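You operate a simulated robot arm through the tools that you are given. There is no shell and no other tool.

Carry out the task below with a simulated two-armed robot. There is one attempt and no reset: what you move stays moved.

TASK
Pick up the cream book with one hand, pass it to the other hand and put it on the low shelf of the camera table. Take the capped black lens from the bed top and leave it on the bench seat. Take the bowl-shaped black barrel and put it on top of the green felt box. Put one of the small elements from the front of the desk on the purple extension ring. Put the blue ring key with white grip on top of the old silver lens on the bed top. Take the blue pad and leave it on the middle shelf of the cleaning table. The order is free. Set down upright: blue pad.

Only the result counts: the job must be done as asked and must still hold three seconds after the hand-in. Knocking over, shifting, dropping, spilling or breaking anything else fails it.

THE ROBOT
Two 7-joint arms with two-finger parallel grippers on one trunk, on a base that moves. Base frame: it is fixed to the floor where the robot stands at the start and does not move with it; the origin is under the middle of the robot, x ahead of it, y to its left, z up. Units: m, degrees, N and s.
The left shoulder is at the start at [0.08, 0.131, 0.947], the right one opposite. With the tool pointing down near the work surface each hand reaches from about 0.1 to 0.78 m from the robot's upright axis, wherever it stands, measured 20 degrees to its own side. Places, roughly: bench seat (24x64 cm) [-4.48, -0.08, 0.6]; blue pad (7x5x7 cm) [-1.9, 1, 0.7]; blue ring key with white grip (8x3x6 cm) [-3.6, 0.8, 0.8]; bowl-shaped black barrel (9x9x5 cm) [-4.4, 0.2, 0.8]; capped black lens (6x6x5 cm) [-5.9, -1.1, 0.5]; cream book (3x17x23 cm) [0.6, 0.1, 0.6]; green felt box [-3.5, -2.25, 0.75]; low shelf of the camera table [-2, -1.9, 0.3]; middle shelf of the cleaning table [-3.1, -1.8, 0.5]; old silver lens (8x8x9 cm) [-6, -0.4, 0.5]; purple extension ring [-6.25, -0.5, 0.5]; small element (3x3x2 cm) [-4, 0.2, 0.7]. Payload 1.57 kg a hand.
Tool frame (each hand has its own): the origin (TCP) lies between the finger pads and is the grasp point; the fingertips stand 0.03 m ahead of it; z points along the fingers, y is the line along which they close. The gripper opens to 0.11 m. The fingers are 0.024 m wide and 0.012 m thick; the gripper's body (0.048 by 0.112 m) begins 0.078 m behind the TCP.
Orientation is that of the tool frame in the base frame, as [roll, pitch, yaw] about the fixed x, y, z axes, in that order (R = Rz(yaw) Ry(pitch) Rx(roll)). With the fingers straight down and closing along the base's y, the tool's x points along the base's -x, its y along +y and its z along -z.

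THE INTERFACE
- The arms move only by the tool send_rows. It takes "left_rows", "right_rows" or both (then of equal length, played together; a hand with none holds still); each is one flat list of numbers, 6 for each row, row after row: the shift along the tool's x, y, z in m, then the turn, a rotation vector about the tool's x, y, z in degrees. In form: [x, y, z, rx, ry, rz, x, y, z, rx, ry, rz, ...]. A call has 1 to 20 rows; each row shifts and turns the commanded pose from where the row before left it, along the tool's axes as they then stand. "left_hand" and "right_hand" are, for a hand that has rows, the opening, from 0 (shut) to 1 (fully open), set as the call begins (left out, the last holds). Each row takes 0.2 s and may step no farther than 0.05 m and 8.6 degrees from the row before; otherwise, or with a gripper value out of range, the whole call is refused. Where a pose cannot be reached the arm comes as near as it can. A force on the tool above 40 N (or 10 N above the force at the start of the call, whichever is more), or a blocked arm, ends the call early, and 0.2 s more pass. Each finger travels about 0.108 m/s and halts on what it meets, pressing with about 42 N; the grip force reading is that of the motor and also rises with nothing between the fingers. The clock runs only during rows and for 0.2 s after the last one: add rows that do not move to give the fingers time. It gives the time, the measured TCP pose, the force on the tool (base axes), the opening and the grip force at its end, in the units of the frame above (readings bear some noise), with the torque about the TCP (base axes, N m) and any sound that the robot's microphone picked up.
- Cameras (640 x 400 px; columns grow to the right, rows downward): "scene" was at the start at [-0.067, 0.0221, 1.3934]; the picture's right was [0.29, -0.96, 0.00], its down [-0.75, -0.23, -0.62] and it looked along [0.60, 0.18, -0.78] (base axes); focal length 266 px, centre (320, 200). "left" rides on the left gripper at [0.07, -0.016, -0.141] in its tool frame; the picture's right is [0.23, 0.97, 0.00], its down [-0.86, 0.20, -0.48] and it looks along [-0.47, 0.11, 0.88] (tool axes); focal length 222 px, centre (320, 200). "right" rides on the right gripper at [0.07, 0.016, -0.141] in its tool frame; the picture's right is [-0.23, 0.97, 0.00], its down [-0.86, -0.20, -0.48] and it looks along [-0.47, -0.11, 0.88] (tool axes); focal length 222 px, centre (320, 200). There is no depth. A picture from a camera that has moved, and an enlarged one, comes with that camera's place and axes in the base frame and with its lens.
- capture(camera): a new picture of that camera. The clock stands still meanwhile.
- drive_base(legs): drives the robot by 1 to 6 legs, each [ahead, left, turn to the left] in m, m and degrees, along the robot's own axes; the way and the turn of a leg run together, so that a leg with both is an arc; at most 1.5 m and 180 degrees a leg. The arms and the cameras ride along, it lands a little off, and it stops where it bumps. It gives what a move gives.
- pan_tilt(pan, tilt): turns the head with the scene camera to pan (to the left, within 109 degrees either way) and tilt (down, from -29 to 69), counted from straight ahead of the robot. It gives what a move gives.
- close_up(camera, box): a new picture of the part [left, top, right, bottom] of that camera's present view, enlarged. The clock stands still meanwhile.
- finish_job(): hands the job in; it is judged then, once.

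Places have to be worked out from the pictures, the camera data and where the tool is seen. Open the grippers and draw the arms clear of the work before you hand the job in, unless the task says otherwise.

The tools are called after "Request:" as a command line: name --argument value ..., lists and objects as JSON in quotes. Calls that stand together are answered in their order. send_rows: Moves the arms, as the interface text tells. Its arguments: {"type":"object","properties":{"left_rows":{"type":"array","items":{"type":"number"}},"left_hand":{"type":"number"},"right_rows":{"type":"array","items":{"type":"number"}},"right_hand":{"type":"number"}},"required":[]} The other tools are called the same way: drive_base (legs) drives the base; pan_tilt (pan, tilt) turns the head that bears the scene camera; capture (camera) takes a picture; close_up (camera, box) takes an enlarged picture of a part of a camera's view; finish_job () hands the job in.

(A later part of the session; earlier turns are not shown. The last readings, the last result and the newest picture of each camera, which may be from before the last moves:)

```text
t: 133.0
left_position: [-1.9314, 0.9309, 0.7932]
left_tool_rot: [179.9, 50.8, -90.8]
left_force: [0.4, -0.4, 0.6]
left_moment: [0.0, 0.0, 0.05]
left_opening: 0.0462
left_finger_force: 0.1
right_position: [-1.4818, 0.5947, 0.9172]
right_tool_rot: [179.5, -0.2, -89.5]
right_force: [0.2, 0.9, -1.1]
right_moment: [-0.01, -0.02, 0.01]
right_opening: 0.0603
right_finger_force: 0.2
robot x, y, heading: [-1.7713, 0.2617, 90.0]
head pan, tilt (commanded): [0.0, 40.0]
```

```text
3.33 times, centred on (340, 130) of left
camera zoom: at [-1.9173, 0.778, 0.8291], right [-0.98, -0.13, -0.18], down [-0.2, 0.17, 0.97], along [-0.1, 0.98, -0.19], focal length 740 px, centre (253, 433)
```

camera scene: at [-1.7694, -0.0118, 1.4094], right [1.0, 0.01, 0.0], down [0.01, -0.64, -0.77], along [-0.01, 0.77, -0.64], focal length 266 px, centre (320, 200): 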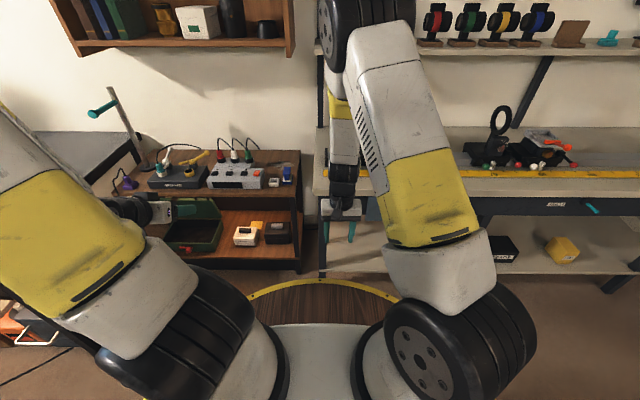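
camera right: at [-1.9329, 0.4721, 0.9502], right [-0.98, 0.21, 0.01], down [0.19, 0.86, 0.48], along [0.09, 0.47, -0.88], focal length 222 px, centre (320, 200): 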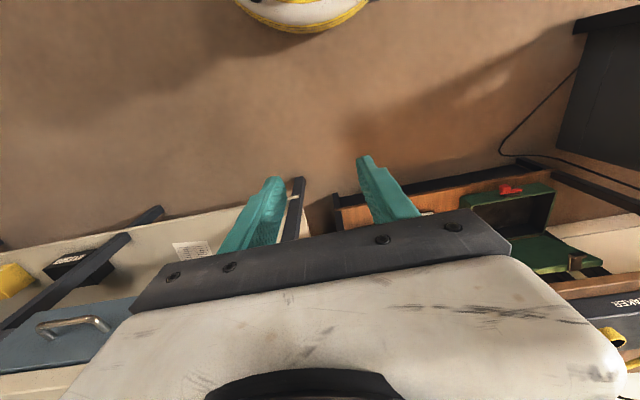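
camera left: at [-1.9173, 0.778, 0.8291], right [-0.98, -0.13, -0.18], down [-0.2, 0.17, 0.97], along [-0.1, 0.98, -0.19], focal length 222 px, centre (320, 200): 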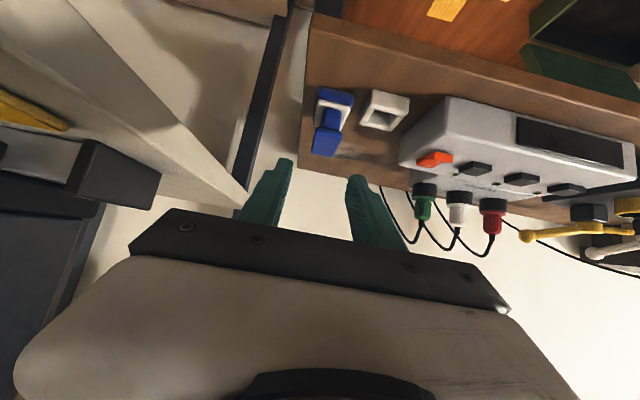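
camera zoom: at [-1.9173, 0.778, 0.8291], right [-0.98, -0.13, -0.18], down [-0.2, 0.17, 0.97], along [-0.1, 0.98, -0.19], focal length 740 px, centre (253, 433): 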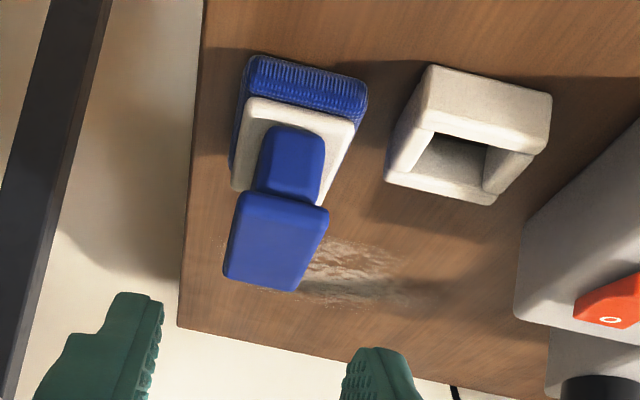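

Refined: cap centre about (-1.938, 1.037), top z≈0.713. I advance along the axis most of the way and check once more.

Request:
send_rows --left_rows '[0.001, 0.0026, 0.03, 0, 0, 0, 0.001, 0.0026, 0.03, 0, 0, 0, 0.001, 0.0025, 0.02, 0, 0, 0, 0, 0, 0, 0, 0, 0]'

Request:
close_up --camera "left" --box '[240, 90, 400, 210]'

```text
t: 134.0
left_position: [-1.9386, 0.99, 0.7395]
left_tool_rot: [179.9, 50.9, -90.9]
left_force: [0.2, 0.1, 0.5]
left_moment: [-0.01, -0.01, 0.01]
left_opening: 0.0464
left_finger_force: 0.2
right_position: [-1.4819, 0.5944, 0.9166]
right_tool_rot: [179.5, -0.1, -89.6]
right_force: [0.2, 0.5, 0.4]
right_moment: [-0.01, -0.04, 0.04]
right_opening: 0.0602
right_finger_force: 0.0
robot x, y, heading: [-1.7714, 0.2618, 89.7]
head pan, tilt (commanded): [0.0, 40.0]
```

```text
3.33 times, centred on (320, 150) of left
camera zoom: at [-1.9239, 0.8377, 0.7763], right [-0.98, -0.13, -0.18], down [-0.2, 0.17, 0.97], along [-0.09, 0.98, -0.19], focal length 740 px, centre (320, 367)
```

zoom: 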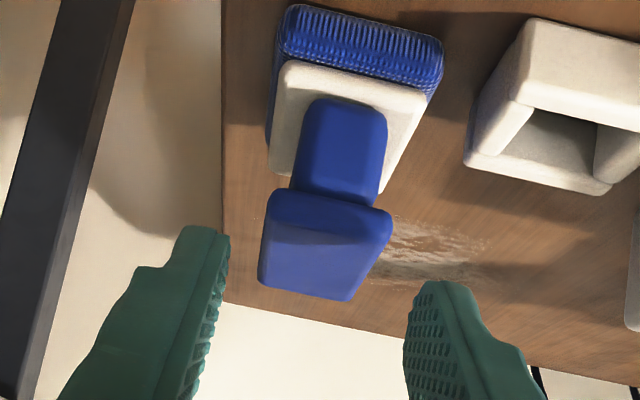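

Alignment is good. I advance the last 4 cm and close on the cap.

Request:
send_rows --left_rows '[0, 0, 0.02, 0, 0, 0, 0, 0, 0.02, 0, 0, 0, 0, 0, 0, 0, 0, 0]'

Request:
close_up --camera "left" --box '[240, 90, 400, 210]'

```text
t: 134.8
left_position: [-1.9383, 1.0227, 0.715]
left_tool_rot: [-180.0, 50.8, -90.9]
left_force: [0.0, 0.3, -1.0]
left_moment: [-0.02, 0.01, 0.02]
left_opening: 0.046
left_finger_force: 0.0
right_position: [-1.4817, 0.5947, 0.9164]
right_tool_rot: [179.6, -0.1, -89.4]
right_force: [-0.4, -0.2, 0.3]
right_moment: [0.02, 0.0, 0.03]
right_opening: 0.0605
right_finger_force: 0.0
robot x, y, heading: [-1.7755, 0.2673, 89.7]
head pan, tilt (commanded): [0.0, 40.0]
```

```text
3.33 times, centred on (320, 150) of left
camera zoom: at [-1.9231, 0.8688, 0.7508], right [-0.98, -0.13, -0.18], down [-0.2, 0.17, 0.97], along [-0.09, 0.98, -0.19], focal length 740 px, centre (320, 367)
```

zoom: 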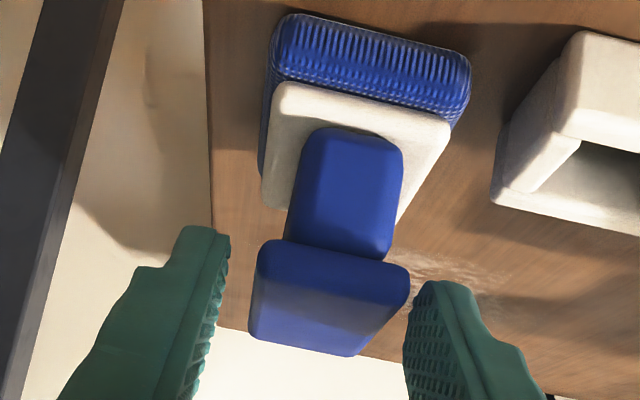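

The cap sits between the fingers, slightly nearer the -x finger; I shift 3 mm that way and close.

Request:
send_rows --left_rows '[0, 0.003, 0, 0, 0, 0, 0, 0, 0, 0, 0, 0]'

Request:
send_rows --left_rows '[0, 0, 0, 0, 0, 0, 0, 0, 0, 0, 0, 0, 0, 0, 0, 0, 0, 0, 0, 0, 0, 0, 0, 0]' --left_hand 0.0

Request:
close_up --camera "left" --box '[240, 90, 400, 210]'

```text
t: 135.4
left_position: [-1.9416, 1.0218, 0.7147]
left_tool_rot: [179.8, 50.9, -90.8]
left_force: [-0.7, 0.0, -0.6]
left_moment: [0.01, 0.03, -0.02]
left_opening: 0.0463
left_finger_force: 0.0
right_position: [-1.4811, 0.5948, 0.9174]
right_tool_rot: [179.6, -0.1, -89.4]
right_force: [-0.1, -0.5, 0.5]
right_moment: [0.0, 0.03, 0.0]
right_opening: 0.0604
right_finger_force: 0.2
robot x, y, heading: [-1.774, 0.2624, 89.8]
head pan, tilt (commanded): [0.0, 40.0]
```

```text
t: 136.4
left_position: [-1.9418, 1.0221, 0.7154]
left_tool_rot: [179.9, 50.8, -90.8]
left_force: [0.8, 0.0, 2.1]
left_moment: [0.08, 0.0, 0.0]
left_opening: 0.033
left_finger_force: 41.0
right_position: [-1.4805, 0.595, 0.9179]
right_tool_rot: [179.5, -0.1, -89.4]
right_force: [-0.1, -0.1, 0.3]
right_moment: [0.02, -0.05, 0.04]
right_opening: 0.0605
right_finger_force: 0.1
robot x, y, heading: [-1.7757, 0.2595, 89.6]
head pan, tilt (commanded): [0.0, 40.0]
```

```text
3.33 times, centred on (320, 150) of left
camera zoom: at [-1.9262, 0.8689, 0.7509], right [-0.98, -0.13, -0.18], down [-0.2, 0.17, 0.97], along [-0.1, 0.98, -0.19], focal length 740 px, centre (320, 367)
```

zoom: 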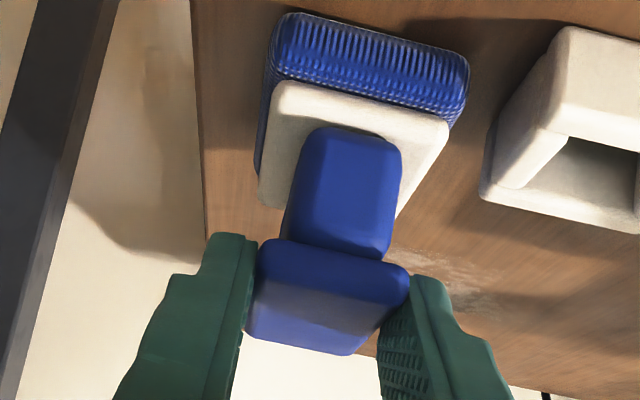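

The cap is gripped (33 mm, 41 N). I lift straight up 12 cm.

Request:
send_rows --left_rows '[-0.0155, 0, -0.0126, 0, 0, 0, -0.0233, 0, -0.019, 0, 0, 0, -0.0233, 0, -0.019, 0, 0, 0, -0.0233, 0, -0.019, 0, 0, 0, 0, 0, 0, 0, 0, 0]'

Request:
capture --camera "left"

```text
t: 137.6
left_position: [-1.9419, 1.0205, 0.825]
left_tool_rot: [179.9, 50.7, -90.8]
left_force: [0.5, -0.2, -0.6]
left_moment: [-0.02, -0.04, 0.04]
left_opening: 0.0329
left_finger_force: 41.0
right_position: [-1.4817, 0.5931, 0.9171]
right_tool_rot: [179.7, -0.1, -89.6]
right_force: [0.0, -0.3, 0.0]
right_moment: [-0.02, 0.0, -0.06]
right_opening: 0.0604
right_finger_force: 0.1
robot x, y, heading: [-1.7729, 0.2628, 90.1]
head pan, tilt (commanded): [0.0, 40.0]
```

```text
taken
camera left: at [-1.9269, 0.8676, 0.8608], right [-0.98, -0.13, -0.18], down [-0.2, 0.17, 0.97], along [-0.1, 0.98, -0.19], focal length 222 px, centre (320, 200)
```

left: 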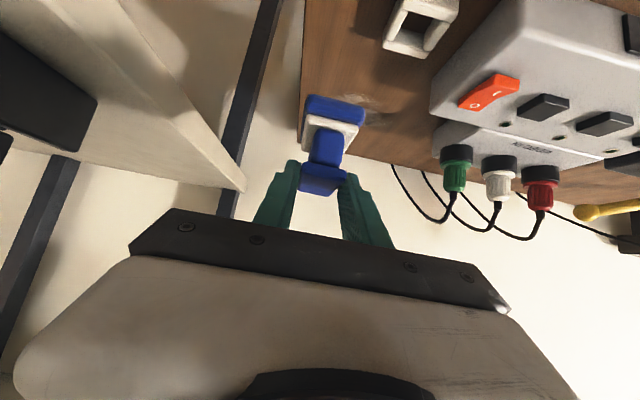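

The pad came up cleanly. I back off 0.6 m and look toward -x where the other desk is.

Request:
drive_base --legs '[[-0.6, 0, 0]]'

Request:
pan_tilt --pan 80 --tilt 15

Request:
capture --camera "scene"

Request:
capture --camera "left"

```text
t: 141.0
left_position: [-1.9407, 0.4152, 0.8244]
left_tool_rot: [179.9, 50.8, -91.1]
left_force: [-0.5, -0.3, 0.0]
left_moment: [0.01, -0.02, -0.02]
left_opening: 0.033
left_finger_force: 41.3
right_position: [-1.4827, -0.0123, 0.9165]
right_tool_rot: [179.6, 0.0, -89.8]
right_force: [0.5, -0.5, 0.2]
right_moment: [0.0, 0.02, -0.02]
right_opening: 0.0605
right_finger_force: 0.1
robot x, y, heading: [-1.7691, -0.344, 89.8]
head pan, tilt (commanded): [0.0, 40.0]
```

```text
t: 142.6
left_position: [-1.9406, 0.4151, 0.8244]
left_tool_rot: [179.9, 50.7, -91.0]
left_force: [0.6, 0.8, -0.5]
left_moment: [0.0, 0.0, 0.01]
left_opening: 0.033
left_finger_force: 40.7
right_position: [-1.4823, -0.0113, 0.9163]
right_tool_rot: [179.6, 0.0, -89.7]
right_force: [-0.6, 0.6, -0.6]
right_moment: [-0.02, -0.02, 0.04]
right_opening: 0.0604
right_finger_force: 0.1
robot x, y, heading: [-1.7723, -0.3411, 90.0]
head pan, tilt (commanded): [80.0, 15.0]
```

```text
taken
camera scene: at [-1.865, -0.4657, 1.4489], right [0.18, 0.98, 0.0], down [0.25, -0.05, -0.97], along [-0.95, 0.17, -0.26], focal length 266 px, centre (320, 200)
```

scene: 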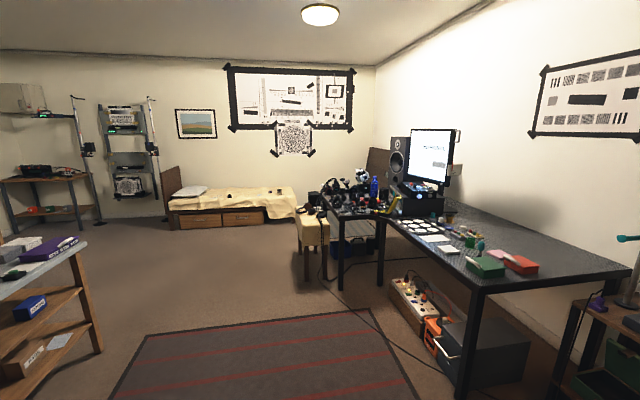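

```text
taken
camera left: at [-1.9264, 0.2629, 0.8606], right [-0.98, -0.13, -0.18], down [-0.2, 0.17, 0.97], along [-0.09, 0.98, -0.19], focal length 222 px, centre (320, 200)
```

left: 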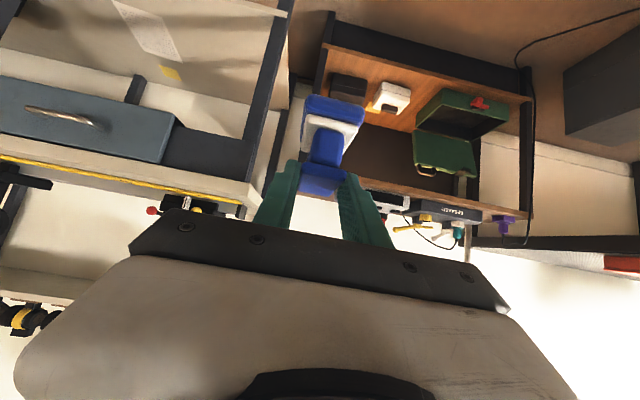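

The pad is still well held. I now drive toward the cleaning table: turn to face -x, go 1.3 m, turn to face -y.

Request:
drive_base --legs '[[0, 0, 90], [1.3, 0, 0], [0, 0, 90]]'

Request:
pan_tilt --pan 0 --tilt 30

Request:
capture --camera "scene"

```text
t: 156.8
left_position: [-2.9186, -1.1018, 0.8242]
left_tool_rot: [179.9, 50.8, 88.1]
left_force: [0.0, 0.3, -0.5]
left_moment: [0.01, -0.03, 0.03]
left_opening: 0.0328
left_finger_force: 40.9
right_position: [-3.3692, -0.6674, 0.9161]
right_tool_rot: [179.6, -0.1, 89.4]
right_force: [-0.3, 0.3, -0.2]
right_moment: [0.01, 0.01, -0.01]
right_opening: 0.0605
right_finger_force: 0.1
robot x, y, heading: [-3.0727, -0.3404, -91.2]
head pan, tilt (commanded): [80.0, 15.0]
```

```text
t: 158.3
left_position: [-2.9172, -1.1023, 0.8241]
left_tool_rot: [179.9, 50.9, 88.1]
left_force: [-0.2, -0.3, 0.1]
left_moment: [0.0, 0.03, 0.0]
left_opening: 0.0329
left_finger_force: 40.8
right_position: [-3.3696, -0.6669, 0.9168]
right_tool_rot: [179.6, -0.2, 89.4]
right_force: [0.9, 0.3, -0.6]
right_moment: [0.02, 0.02, -0.01]
right_opening: 0.0605
right_finger_force: 0.1
robot x, y, heading: [-3.0713, -0.3394, -91.1]
head pan, tilt (commanded): [0.0, 30.0]
```

```text
taken
camera scene: at [-3.0731, -0.2915, 1.4247], right [-1.0, 0.02, 0.0], down [0.01, 0.5, -0.87], along [-0.02, -0.87, -0.5], focal length 266 px, centre (320, 200)
```

scene: 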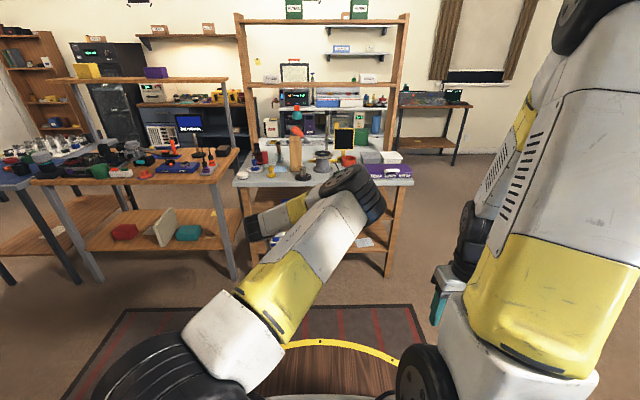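

I can see the book standing well on the camera table. For the pad, I lower the left hand to z≈0.625 here so that it can slide in above the middle shelf, and look.

Request:
send_rows --left_rows '[0.031, 0, 0.0253, 0, 0, 0, 0.031, 0, 0.0253, 0, 0, 0, 0.031, 0, 0.0253, 0, 0, 0, 0.031, 0, 0.0253, 0, 0, 0, 0.031, 0, 0.0253, 0, 0, 0, 0, 0, 0, 0, 0, 0]'

Request:
capture --camera "left"

Request:
capture --camera "scene"

```text
t: 159.7
left_position: [-2.936, -1.1114, 0.6847]
left_tool_rot: [180.0, 50.6, 88.3]
left_force: [-0.3, 0.8, 0.0]
left_moment: [0.04, 0.02, 0.0]
left_opening: 0.0328
left_finger_force: 41.3
left hand out of reach, approached as far as the arm can: row 4, 5
right_position: [-3.3711, -0.6662, 0.9154]
right_tool_rot: [179.5, -0.1, 89.5]
right_force: [0.3, 0.3, -0.1]
right_moment: [0.0, -0.03, -0.02]
right_opening: 0.0603
right_finger_force: 0.0
robot x, y, heading: [-3.0731, -0.34, -91.1]
head pan, tilt (commanded): [0.0, 30.0]
```

```text
taken
camera left: at [-2.9467, -0.9563, 0.7222], right [0.98, 0.12, -0.18], down [0.19, -0.18, 0.96], along [0.08, -0.98, -0.2], focal length 222 px, centre (320, 200)
```

left: 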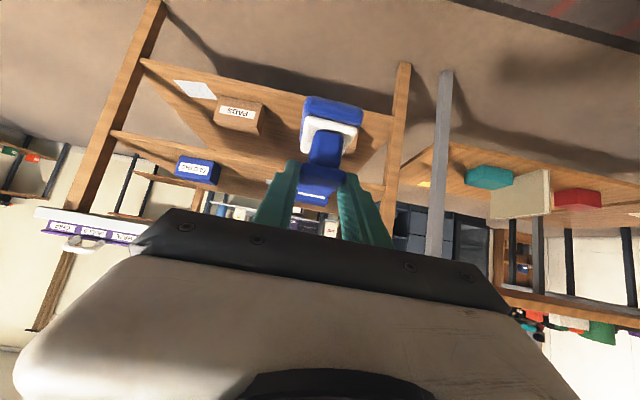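

```text
taken
camera scene: at [-3.0731, -0.2915, 1.4247], right [-1.0, 0.02, 0.0], down [0.01, 0.5, -0.87], along [-0.02, -0.87, -0.5], focal length 266 px, centre (320, 200)
```

scene: 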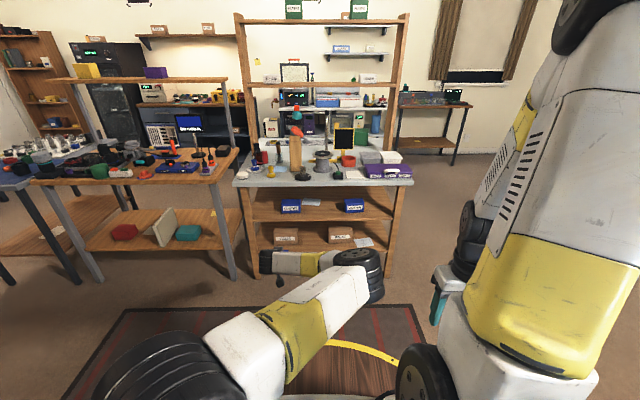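

The left arm's elbow has swung inward across the body, which limits it. First I use this clear view to measure the middle shelf.

Request:
close_up --camera "scene" --box '[230, 150, 420, 270]'

```text
3.33 times, centred on (325, 210) of scene
camera zoom: at [-3.0731, -0.2915, 1.4247], right [-1.0, 0.02, 0.0], down [0.01, 0.5, -0.87], along [-0.02, -0.87, -0.5], focal length 888 px, centre (303, 167)
```

zoom: 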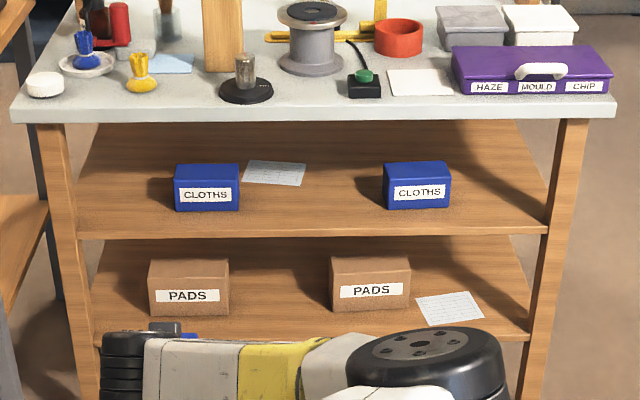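

Middle shelf measured: front edge y≈-1.64, free gap x -2.98…-3.27 between the CLOTHS boxes, top's underside z≈0.755. Now I try to swing the left elbow back out: raise the hand and move it outward to the left.

Request:
send_rows --left_rows '[-0.031, 0, -0.0253, 0, 0, 0, -0.031, 0, -0.0253, 0, 0, 0, -0.031, 0, -0.0253, 0, 0, 0, -0.031, 0, -0.0253, 0, 0, 0, 0, 0.04, 0, 0, 0, 0, 0, 0.04, 0, 0, 0, 0, 0, 0.04, 0, 0, 0, 0, 0, 0.04, 0, 0, 0, 0, 0, 0.04, 0, 0, 0, 0, 0, 0, 0, 0, 0, 0]'

Request:
capture --camera "scene"

```text
t: 161.9
left_position: [-2.7368, -1.1171, 0.8452]
left_tool_rot: [179.9, 50.8, 87.9]
left_force: [-0.2, 0.2, -0.4]
left_moment: [0.02, 0.01, 0.0]
left_opening: 0.0329
left_finger_force: 40.3
right_position: [-3.3707, -0.667, 0.916]
right_tool_rot: [179.7, -0.1, 89.5]
right_force: [-0.1, 0.1, -0.6]
right_moment: [0.0, 0.01, 0.02]
right_opening: 0.0604
right_finger_force: 0.1
robot x, y, heading: [-3.0783, -0.3386, -91.3]
head pan, tilt (commanded): [0.0, 30.0]
```

```text
taken
camera scene: at [-3.0731, -0.2915, 1.4247], right [-1.0, 0.02, 0.0], down [0.01, 0.5, -0.87], along [-0.02, -0.87, -0.5], focal length 266 px, centre (320, 200)
```

scene: 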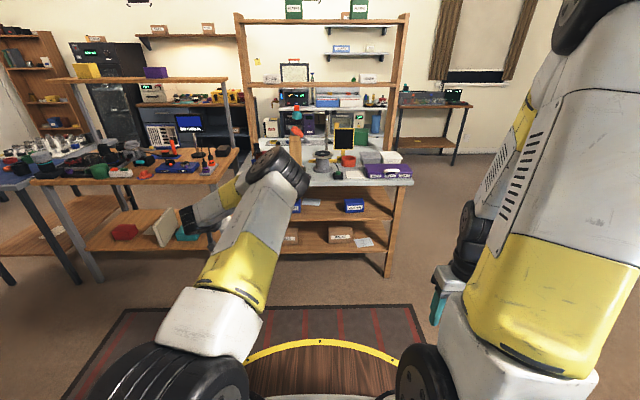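

The elbow stays inward. I turn the hand back to pointing down at this open spot, which earlier gave a normal elbow posture, and bring it nearer.

Request:
send_rows --left_rows '[0, 0, 0, 0, 7.25, 0, 0, 0, 0, 0, 7.25, 0, 0, 0, 0, 0, 7.25, 0, 0, 0, 0, 0, 7.25, 0, 0, 0, 0, 0, 7.25, 0, 0, 0, 0, 0, 7.25, 0, 0, 0, 0, 0, 7.25, 0, 0.04, 0, 0, 0, 0, 0, 0.04, 0, 0, 0, 0, 0, 0.04, 0, 0, 0, 0, 0, 0.04, 0, 0, 0, 0, 0, 0.04, 0, 0, 0, 0, 0, 0.04, 0, 0, 0, 0, 0]'

Request:
capture --camera "scene"

```text
t: 164.7
left_position: [-2.7289, -0.8782, 0.8469]
left_tool_rot: [-180.0, 0.1, 88.1]
left_force: [0.5, 0.2, -0.6]
left_moment: [-0.01, -0.04, 0.01]
left_opening: 0.0328
left_finger_force: 41.2
right_position: [-3.3706, -0.6671, 0.9169]
right_tool_rot: [179.7, -0.1, 89.6]
right_force: [0.7, -0.5, 0.7]
right_moment: [0.0, -0.05, -0.05]
right_opening: 0.0605
right_finger_force: 0.0
robot x, y, heading: [-3.0744, -0.3414, -91.1]
head pan, tilt (commanded): [0.0, 30.0]
```

```text
taken
camera scene: at [-3.0732, -0.2919, 1.4247], right [-1.0, 0.02, 0.0], down [0.01, 0.5, -0.87], along [-0.02, -0.87, -0.5], focal length 266 px, centre (320, 200)
```

scene: 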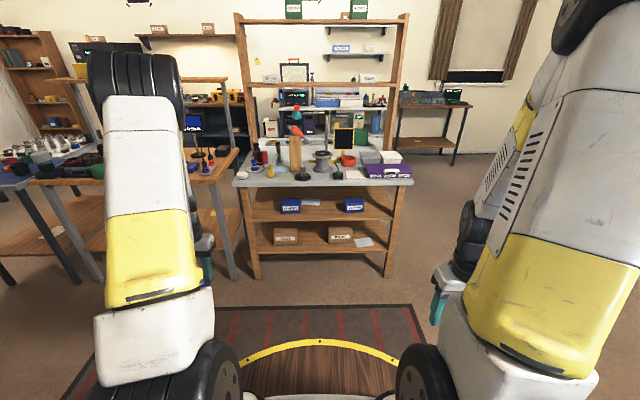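

The posture is normal again. I move the hand ahead and inward, then pitch it to the same 39°-down angle at a roomier distance.

Request:
send_rows --left_rows '[-0.025, -0.035, 0.012, 0, 0, 0, -0.025, -0.035, 0.012, 0, 0, 0, -0.025, -0.035, 0.012, 0, 0, 0, -0.025, -0.035, 0.012, 0, 0, 0, 0, -0.03, 0, 0, 0, 0, 0, 0, 0, 0, -7.25, 0, 0, 0, 0, 0, -7.25, 0, 0, 0, 0, 0, -7.25, 0, 0, 0, 0, 0, -7.25, 0, 0, 0, 0, 0, -7.25, 0, 0, 0, 0, 0, -7.25, 0, 0, 0, 0, 0, -7.3, 0, 0, 0, 0, 0, 0, 0]'

Request:
capture --camera "scene"

```text
t: 167.5
left_position: [-2.9014, -0.9717, 0.7983]
left_tool_rot: [180.0, 51.0, 88.1]
left_force: [0.9, -0.2, -0.6]
left_moment: [0.01, 0.01, 0.01]
left_opening: 0.0327
left_finger_force: 40.8
right_position: [-3.3706, -0.6666, 0.9175]
right_tool_rot: [179.7, -0.1, 89.6]
right_force: [0.0, 0.4, 0.3]
right_moment: [-0.05, -0.03, 0.01]
right_opening: 0.0607
right_finger_force: 0.0
robot x, y, heading: [-3.073, -0.3404, -91.0]
head pan, tilt (commanded): [0.0, 30.0]
```

```text
taken
camera scene: at [-3.0731, -0.2915, 1.4247], right [-1.0, 0.02, 0.0], down [0.01, 0.5, -0.87], along [-0.02, -0.87, -0.5], focal length 266 px, centre (320, 200)
```

scene: 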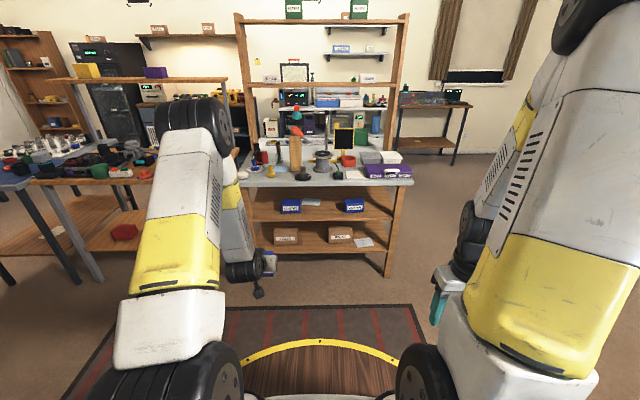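

Good posture now. I lower the hand to z≈0.62 and slightly ahead.

Request:
send_rows --left_rows '[0.0203, 0, 0.032, 0, 0, 0, 0.0203, 0, 0.032, 0, 0, 0, 0.0203, 0, 0.032, 0, 0, 0, 0.0203, 0, 0.032, 0, 0, 0, 0.0203, 0, 0.032, 0, 0, 0, 0, 0, 0, 0, 0, 0]'

Request:
capture --camera "scene"

Request:
capture --camera "left"

```text
t: 168.9
left_position: [-2.9012, -1.0327, 0.6175]
left_tool_rot: [-180.0, 50.9, 88.1]
left_force: [-0.1, 0.6, -0.2]
left_moment: [0.02, -0.01, 0.01]
left_opening: 0.033
left_finger_force: 40.5
right_position: [-3.3698, -0.6666, 0.9171]
right_tool_rot: [179.7, -0.1, 89.5]
right_force: [0.0, 0.0, -0.5]
right_moment: [0.02, -0.02, 0.02]
right_opening: 0.0604
right_finger_force: 0.0
robot x, y, heading: [-3.0712, -0.3407, -91.1]
head pan, tilt (commanded): [0.0, 30.0]
```

```text
taken
camera scene: at [-3.0731, -0.2914, 1.4247], right [-1.0, 0.02, 0.0], down [0.01, 0.5, -0.87], along [-0.02, -0.87, -0.5], focal length 266 px, centre (320, 200)
```

scene: 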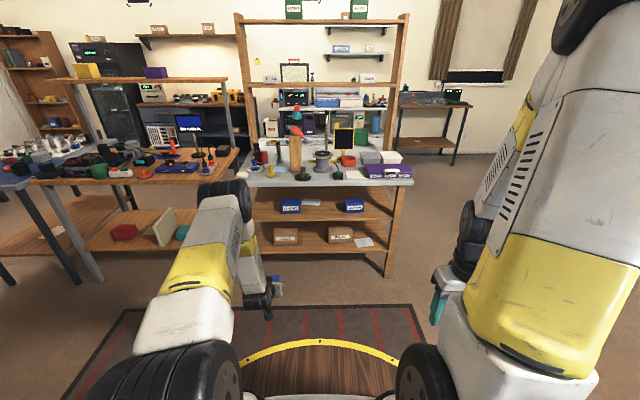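

```text
taken
camera left: at [-2.9121, -0.8769, 0.6544], right [0.98, 0.11, -0.18], down [0.19, -0.17, 0.97], along [0.08, -0.98, -0.19], focal length 222 px, centre (320, 200)
```

left: 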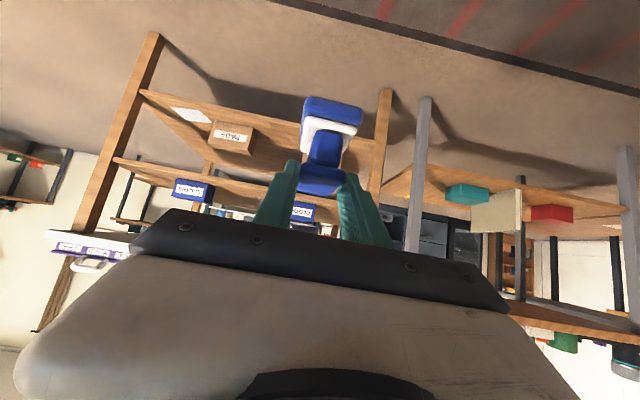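

The pad hand is at a good height and posture. I drive most of the way in, aligning toward x≈-3.13.

Request:
drive_base --legs '[[0.45, -0.22, 1.0]]'

Request:
capture --camera "left"

Request:
capture --camera "scene"

```text
t: 171.8
left_position: [-3.1195, -1.4759, 0.6194]
left_tool_rot: [179.8, 50.9, 88.8]
left_force: [-0.1, -0.5, -0.3]
left_moment: [0.05, 0.02, -0.02]
left_opening: 0.0327
left_finger_force: 41.0
right_position: [-3.5931, -1.1176, 0.9171]
right_tool_rot: [179.6, -0.2, 90.2]
right_force: [0.0, -0.3, 0.3]
right_moment: [0.03, 0.02, 0.0]
right_opening: 0.0603
right_finger_force: 0.1
robot x, y, heading: [-3.2959, -0.7875, -90.2]
head pan, tilt (commanded): [0.0, 30.0]
```

```text
taken
camera left: at [-3.1317, -1.3212, 0.6547], right [0.98, 0.12, -0.18], down [0.2, -0.17, 0.97], along [0.09, -0.98, -0.19], focal length 222 px, centre (320, 200)
```

left: 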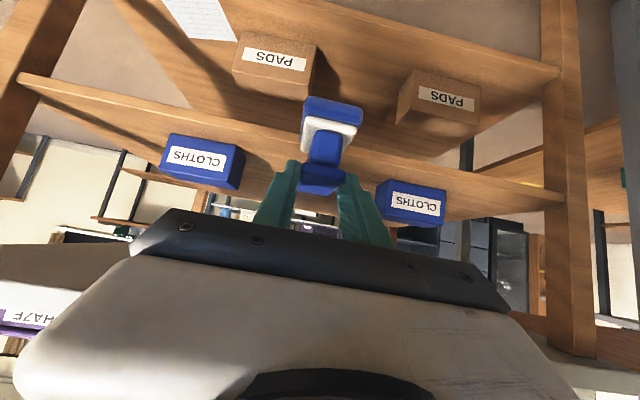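

```text
taken
camera scene: at [-3.2996, -0.738, 1.4247], right [-1.0, 0.01, 0.0], down [0.0, 0.5, -0.87], along [-0.01, -0.87, -0.5], focal length 266 px, centre (320, 200)
```

scene: 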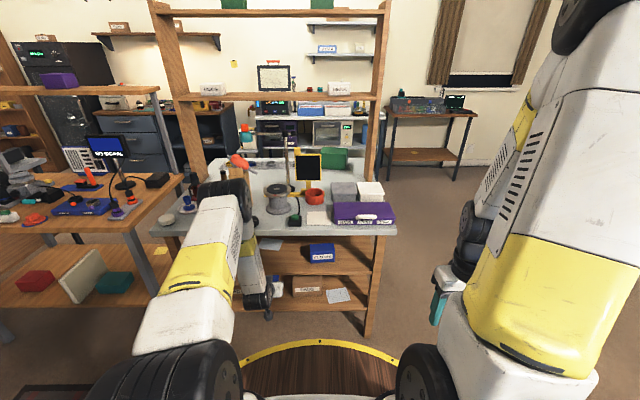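

The pad lines up between the two CLOTHS boxes. I drive the remaining 0.225 m in.

Request:
drive_base --legs '[[0.225, 0, 0]]'

Request:
capture --camera "left"

Request:
capture --camera "scene"

```text
t: 173.5
left_position: [-3.122, -1.7003, 0.6197]
left_tool_rot: [179.9, 50.9, 88.7]
left_force: [0.1, -0.3, -0.8]
left_moment: [0.01, 0.02, 0.01]
left_opening: 0.0329
left_finger_force: 40.8
right_position: [-3.5934, -1.3397, 0.9165]
right_tool_rot: [179.7, -0.1, 90.1]
right_force: [-0.9, 0.4, -0.7]
right_moment: [-0.01, 0.0, -0.02]
right_opening: 0.0606
right_finger_force: 0.0
robot x, y, heading: [-3.3009, -1.0116, -90.4]
head pan, tilt (commanded): [0.0, 30.0]
```

```text
taken
camera left: at [-3.1338, -1.5451, 0.6547], right [0.98, 0.12, -0.18], down [0.2, -0.17, 0.97], along [0.09, -0.98, -0.19], focal length 222 px, centre (320, 200)
```

left: 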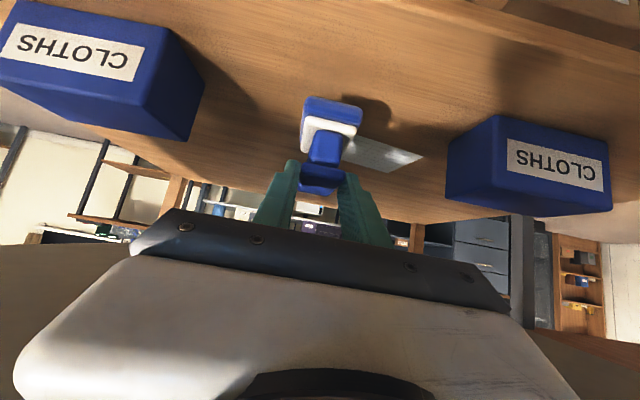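

```text
taken
camera scene: at [-3.3013, -0.9617, 1.4247], right [-1.0, 0.01, 0.0], down [0.0, 0.5, -0.87], along [-0.01, -0.87, -0.5], focal length 266 px, centre (320, 200)
```

scene: 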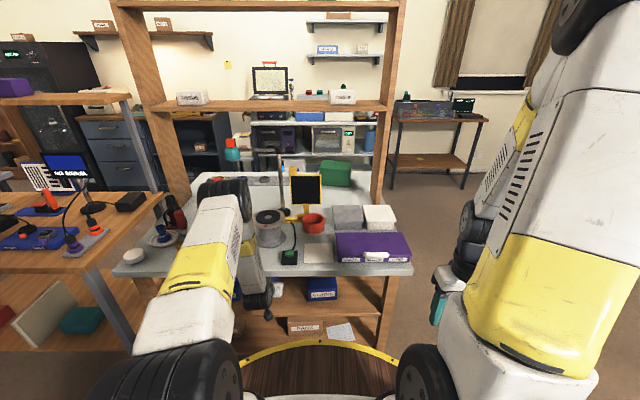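

The pad is over the shelf with nothing in the way. I lower it: 4.5 cm first, then finer.

Request:
send_rows --left_rows '[0.0116, 0, 0.0095, 0, 0, 0, 0.0116, 0, 0.0095, 0, 0, 0, 0.0116, 0, 0.0095, 0, 0, 0, 0, 0, 0, 0, 0, 0]'

Request:
send_rows --left_rows '[0.0039, 0, 0.0032, 0, 0, 0, 0.0039, 0, 0.0032, 0, 0, 0, 0, 0, 0, 0, 0, 0]'

Request:
capture --camera "left"

```text
t: 174.3
left_position: [-3.123, -1.7059, 0.5844]
left_tool_rot: [179.6, 51.8, 88.6]
left_force: [-0.4, 1.0, 10.2]
left_moment: [0.11, -0.03, 0.01]
left_opening: 0.0327
left_finger_force: 41.0
right_position: [-3.5934, -1.3406, 0.9162]
right_tool_rot: [179.6, -0.1, 90.2]
right_force: [0.8, -0.4, 0.6]
right_moment: [0.0, -0.02, 0.01]
right_opening: 0.0604
right_finger_force: 0.0
robot x, y, heading: [-3.3017, -1.0114, -90.6]
head pan, tilt (commanded): [0.0, 30.0]
stopped in row 3 (left hand): the force on the tool passed its limit at 60 N (the readings are from after the stop); the commanded pose is now the measured one
```

```text
t: 174.7
left_position: [-3.1213, -1.7067, 0.5844]
left_tool_rot: [179.9, 52.3, 88.5]
left_force: [-0.3, 2.3, 10.2]
left_moment: [0.16, 0.01, 0.03]
left_opening: 0.033
left_finger_force: 41.2
right_position: [-3.5952, -1.3404, 0.9163]
right_tool_rot: [179.6, -0.1, 90.1]
right_force: [0.2, 1.0, 0.2]
right_moment: [0.03, 0.01, 0.05]
right_opening: 0.0605
right_finger_force: 0.1
robot x, y, heading: [-3.2999, -1.0109, -90.3]
head pan, tilt (commanded): [0.0, 30.0]
stopped in row 1 (left hand): the force on the tool passed its limit at 49 N (the readings are from after the stop); the commanded pose is now the measured one
```

```text
taken
camera left: at [-3.1333, -1.5514, 0.617], right [0.98, 0.12, -0.18], down [0.19, -0.15, 0.97], along [0.09, -0.98, -0.17], focal length 222 px, centre (320, 200)
```

left: 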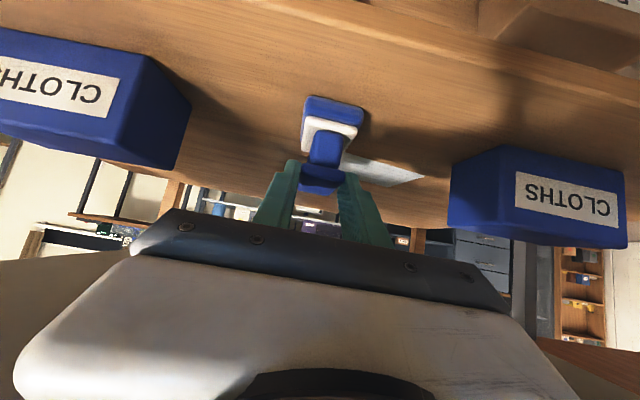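

Contact with the shelf at TCP z≈0.584 (pad bottom down, about 10 N). I open the fingers gently.

Request:
send_rows --left_rows '[0, 0, 0, 0, 0, 0, 0, 0, 0, 0, 0, 0]' --left_hand 0.36

Request:
send_rows --left_rows '[0, 0, 0, 0, 0, 0, 0, 0, 0, 0, 0, 0]' --left_hand 0.5

Request:
close_up --camera "left" --box '[240, 70, 440, 220]'

```text
t: 175.3
left_position: [-3.1222, -1.7074, 0.5835]
left_tool_rot: [179.8, 52.1, 88.7]
left_force: [-0.5, 0.9, -0.8]
left_moment: [0.02, 0.05, -0.02]
left_opening: 0.0397
left_finger_force: 0.0
right_position: [-3.594, -1.3402, 0.9161]
right_tool_rot: [179.6, -0.1, 90.1]
right_force: [0.4, 0.3, -0.3]
right_moment: [-0.02, 0.01, 0.02]
right_opening: 0.0603
right_finger_force: 0.1
robot x, y, heading: [-3.304, -1.0125, -90.4]
head pan, tilt (commanded): [0.0, 30.0]
```

```text
t: 175.9
left_position: [-3.1217, -1.706, 0.583]
left_tool_rot: [179.8, 52.1, 88.6]
left_force: [0.2, -0.3, 0.4]
left_moment: [0.0, 0.01, 0.0]
left_opening: 0.055
left_finger_force: 0.2
right_position: [-3.5933, -1.34, 0.9172]
right_tool_rot: [179.6, -0.1, 90.2]
right_force: [-0.5, -0.3, -0.9]
right_moment: [0.01, -0.01, 0.02]
right_opening: 0.0606
right_finger_force: 0.0
robot x, y, heading: [-3.3039, -1.0151, -90.8]
head pan, tilt (commanded): [0.0, 30.0]
```

```text
2.67 times, centred on (340, 145) of left
camera zoom: at [-3.1333, -1.5508, 0.6162], right [0.98, 0.12, -0.18], down [0.19, -0.15, 0.97], along [0.09, -0.98, -0.17], focal length 592 px, centre (267, 347)
```

zoom: 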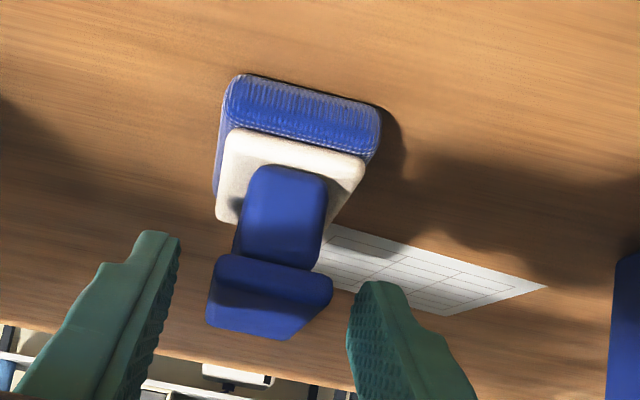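

The pad stands upright on the middle shelf. I withdraw a little along the axis and back the base out.

Request:
send_rows --left_rows '[0, 0, -0.02, 0, 0, 0, 0, 0, -0.02, 0, 0, 0, 0, 0, -0.02, 0, 0, 0]'

Request:
drive_base --legs '[[-0.4, 0, 0]]'

Request:
capture --camera "scene"

Request:
capture --camera "left"

```text
t: 176.7
left_position: [-3.1199, -1.6587, 0.6215]
left_tool_rot: [179.9, 52.0, 88.6]
left_force: [-0.2, 0.6, 0.8]
left_moment: [-0.01, 0.03, 0.02]
left_opening: 0.0552
left_finger_force: 0.1
right_position: [-3.594, -1.3401, 0.9169]
right_tool_rot: [179.6, -0.1, 90.2]
right_force: [-0.4, -0.9, -0.8]
right_moment: [0.04, 0.04, 0.01]
right_opening: 0.0606
right_finger_force: 0.0
robot x, y, heading: [-3.299, -1.0089, -91.0]
head pan, tilt (commanded): [0.0, 30.0]
```

```text
t: 179.2
left_position: [-3.1174, -1.2609, 0.6221]
left_tool_rot: [179.9, 52.2, 88.5]
left_force: [-0.3, 0.3, -0.1]
left_moment: [-0.02, -0.01, -0.04]
left_opening: 0.0551
left_finger_force: 0.0
right_position: [-3.591, -0.9412, 0.9163]
right_tool_rot: [179.6, -0.1, 90.1]
right_force: [0.5, 0.2, -0.1]
right_moment: [0.02, 0.01, -0.02]
right_opening: 0.0604
right_finger_force: 0.1
robot x, y, heading: [-3.2974, -0.6124, -90.1]
head pan, tilt (commanded): [0.0, 30.0]
```

```text
taken
camera scene: at [-3.2982, -0.5628, 1.4247], right [-1.0, 0.01, 0.0], down [0.0, 0.5, -0.87], along [-0.01, -0.87, -0.5], focal length 266 px, centre (320, 200)
```

scene: 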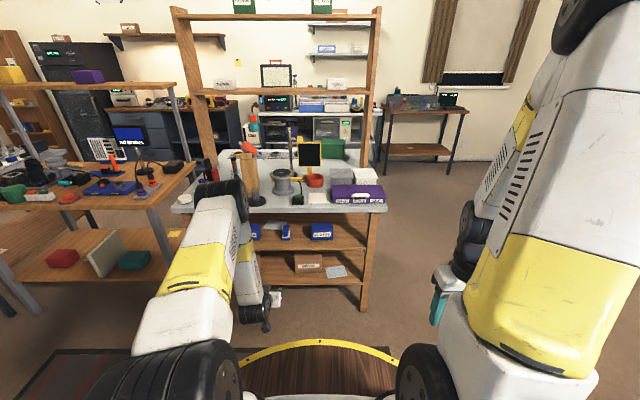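

```text
taken
camera left: at [-3.1288, -1.1052, 0.6538], right [0.98, 0.12, -0.18], down [0.19, -0.15, 0.97], along [0.09, -0.98, -0.17], focal length 222 px, centre (320, 200)
```

left: 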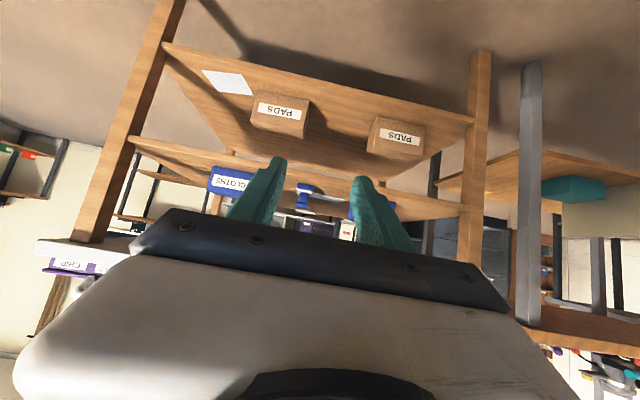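

The pad is in place. I use this view to study the green felt box, the barrel's later destination.

Request:
close_up --camera "scene" --box '[220, 100, 400, 215]'

```text
3.48 times, centred on (310, 158) of scene
camera zoom: at [-3.2982, -0.5628, 1.4247], right [-1.0, 0.01, 0.0], down [0.0, 0.5, -0.87], along [-0.01, -0.87, -0.5], focal length 926 px, centre (355, 348)
```

zoom: 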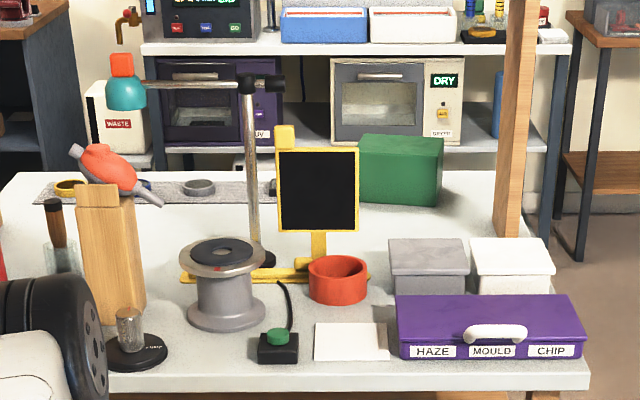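

The green box stands at the back right of the cleaning table's top. Next I look toward the L-shaped desk to find the barrel, the elements and the key.

Request:
pan_tilt --pan -109 --tilt 20

Request:
capture --camera "scene"

```text
t: 181.0
left_position: [-3.1166, -1.2615, 0.6206]
left_tool_rot: [179.7, 52.1, 88.8]
left_force: [-1.0, 0.1, 1.2]
left_moment: [0.02, 0.01, 0.03]
left_opening: 0.0549
left_finger_force: 0.0
right_position: [-3.5899, -0.943, 0.9161]
right_tool_rot: [179.5, -0.1, 90.0]
right_force: [0.0, -0.8, 0.2]
right_moment: [0.02, 0.0, 0.01]
right_opening: 0.0607
right_finger_force: 0.1
robot x, y, heading: [-3.3019, -0.6119, -90.3]
head pan, tilt (commanded): [-108.9, 20.0]
```

```text
taken
camera scene: at [-3.3854, -0.4417, 1.4408], right [0.33, 0.94, 0.0], down [0.32, -0.11, -0.94], along [-0.89, 0.31, -0.34], focal length 266 px, centre (320, 200)
```

scene: 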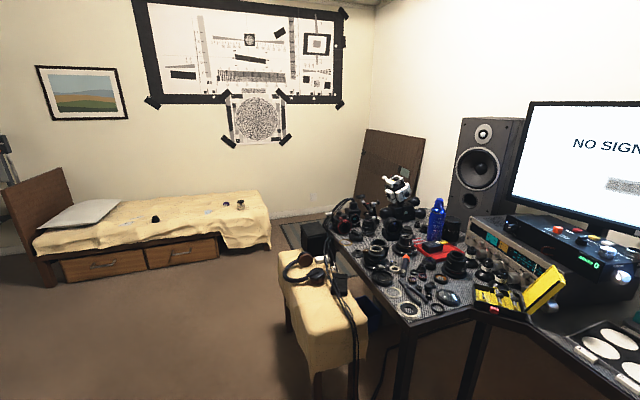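

The lens-strewn desk wing and the bench with headphones are visible. I enlarge the desk.

Request:
close_up --camera "scene" --box '[320, 170, 520, 330]'

Request:
close_up --camera "scene" --box '[460, 200, 640, 345]'

Request:
close_up --camera "scene" --box '[30, 160, 290, 290]'

```text
2.50 times, centred on (420, 250) of scene
camera zoom: at [-3.3854, -0.4417, 1.4408], right [0.33, 0.94, 0.0], down [0.32, -0.11, -0.94], along [-0.89, 0.31, -0.34], focal length 666 px, centre (70, 75)
```

zoom: 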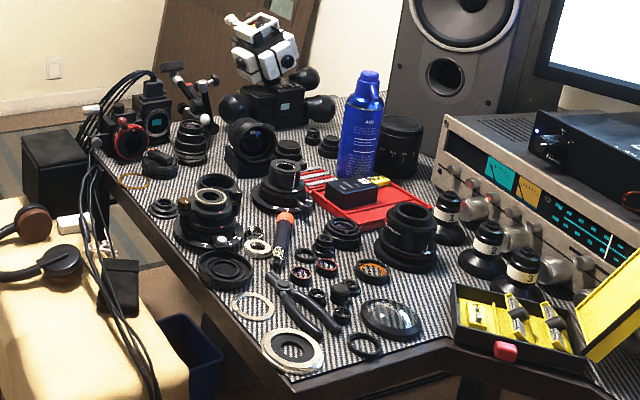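

```text
2.76 times, centred on (550, 272) of scene
camera zoom: at [-3.3854, -0.4417, 1.4408], right [0.33, 0.94, 0.0], down [0.32, -0.11, -0.94], along [-0.89, 0.31, -0.34], focal length 735 px, centre (-314, 0)
```

zoom: 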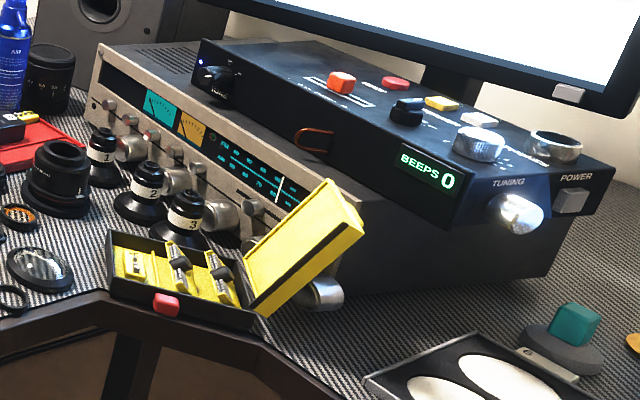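

```text
2.46 times, centred on (160, 225) of scene
camera zoom: at [-3.3854, -0.4417, 1.4408], right [0.33, 0.94, 0.0], down [0.32, -0.11, -0.94], along [-0.89, 0.31, -0.34], focal length 656 px, centre (714, 138)
```

zoom: 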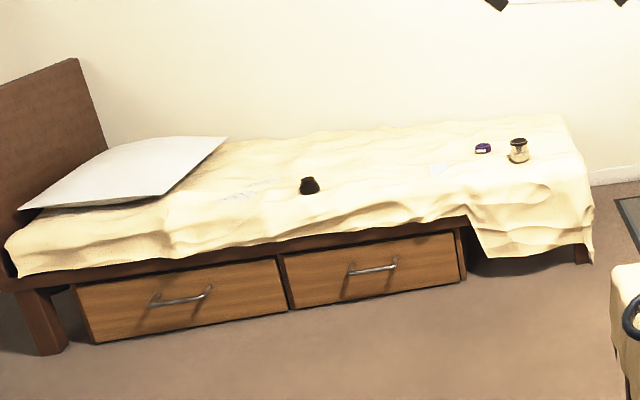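

The desk wing's edges are about y 0.055 and x -3.94; the bench stands before it at y -0.2…0.04. I return the left hand to its down-pointing stow before driving there.

Request:
send_rows --left_rows '[-0.0341, 0, -0.0278, 0, 0, 0, -0.0341, 0, -0.0278, 0, 0, 0, -0.0341, 0, -0.0278, 0, 0, 0, -0.0341, 0, -0.0278, 0, 0, 0, -0.0341, 0, -0.0278, 0, 0, 0, 0, 0, 0, 0, 7.43, 0, 0, 0, 0, 0, 7.43, 0, 0, 0, 0, 0, 7.43, 0, 0, 0, 0, 0, 7.43, 0, 0, 0, 0, 0, 7.43, 0, 0, 0, 0, 0, 7.43, 0, 0, 0, 0, 0, 7.43, 0, 0.04, 0.02, 0, 0, 0, 0, 0.04, 0.02, 0, 0, 0, 0, 0.04, 0.02, 0, 0, 0, 0, 0.04, 0.02, 0, 0, 0, 0, 0.04, 0.02, 0, 0, 0, 0]'

Request:
pan_tilt --pan 0 --tilt 35

Request:
capture --camera "scene"

```text
t: 184.6
left_position: [-3.0135, -1.0569, 0.8414]
left_tool_rot: [179.8, 0.2, 88.7]
left_force: [-1.1, 0.0, 0.6]
left_moment: [-0.01, 0.01, -0.03]
left_opening: 0.055
left_finger_force: 0.0
right_position: [-3.5905, -0.9415, 0.9154]
right_tool_rot: [179.6, -0.1, 90.1]
right_force: [-0.6, -1.1, 0.5]
right_moment: [0.08, -0.03, -0.03]
right_opening: 0.0603
right_finger_force: 0.0
robot x, y, heading: [-3.3019, -0.6098, -90.9]
head pan, tilt (commanded): [-108.9, 20.0]
```

```text
t: 186.5
left_position: [-3.0141, -1.0574, 0.8406]
left_tool_rot: [179.9, 0.0, 88.8]
left_force: [0.2, 0.0, 0.4]
left_moment: [-0.01, 0.01, -0.01]
left_opening: 0.0549
left_finger_force: 0.0
right_position: [-3.5911, -0.9417, 0.9165]
right_tool_rot: [179.6, -0.2, 90.1]
right_force: [0.0, -0.2, -0.2]
right_moment: [0.05, -0.03, -0.01]
right_opening: 0.0605
right_finger_force: 0.0
robot x, y, heading: [-3.3016, -0.6117, -90.4]
head pan, tilt (commanded): [0.0, 35.0]
```

```text
taken
camera scene: at [-3.2982, -0.5604, 1.4169], right [-1.0, 0.01, 0.0], down [0.0, 0.57, -0.82], along [-0.01, -0.82, -0.57], focal length 266 px, centre (320, 200)
```

scene: 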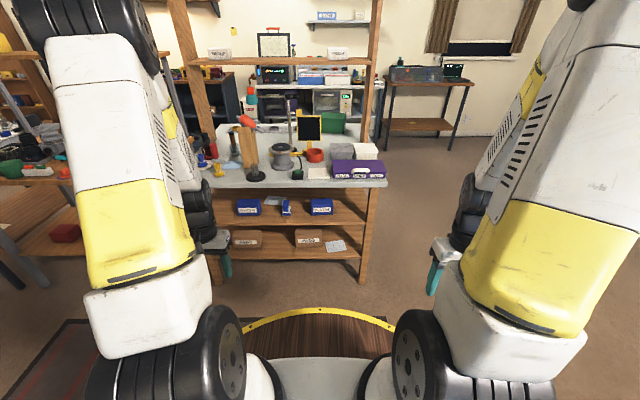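

Both arms are stowed; the pad stands on the shelf. I take a finer look at the green box and the table edge for height.

Request:
close_up --camera "scene" --box '[290, 100, 400, 200]'

```text
4.00 times, centred on (345, 150) of scene
camera zoom: at [-3.2982, -0.5604, 1.4169], right [-1.0, 0.01, 0.0], down [0.0, 0.57, -0.82], along [-0.01, -0.82, -0.57], focal length 1066 px, centre (220, 400)
```

zoom: 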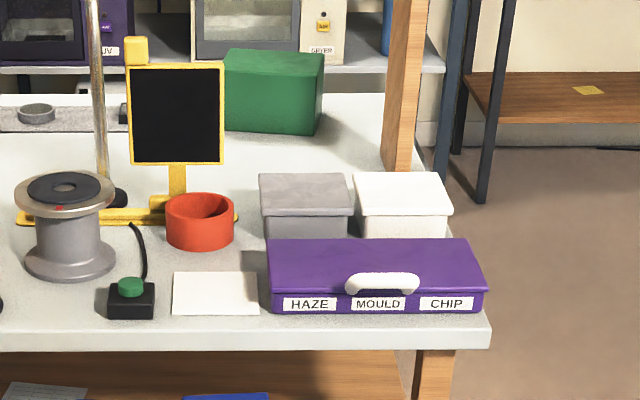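

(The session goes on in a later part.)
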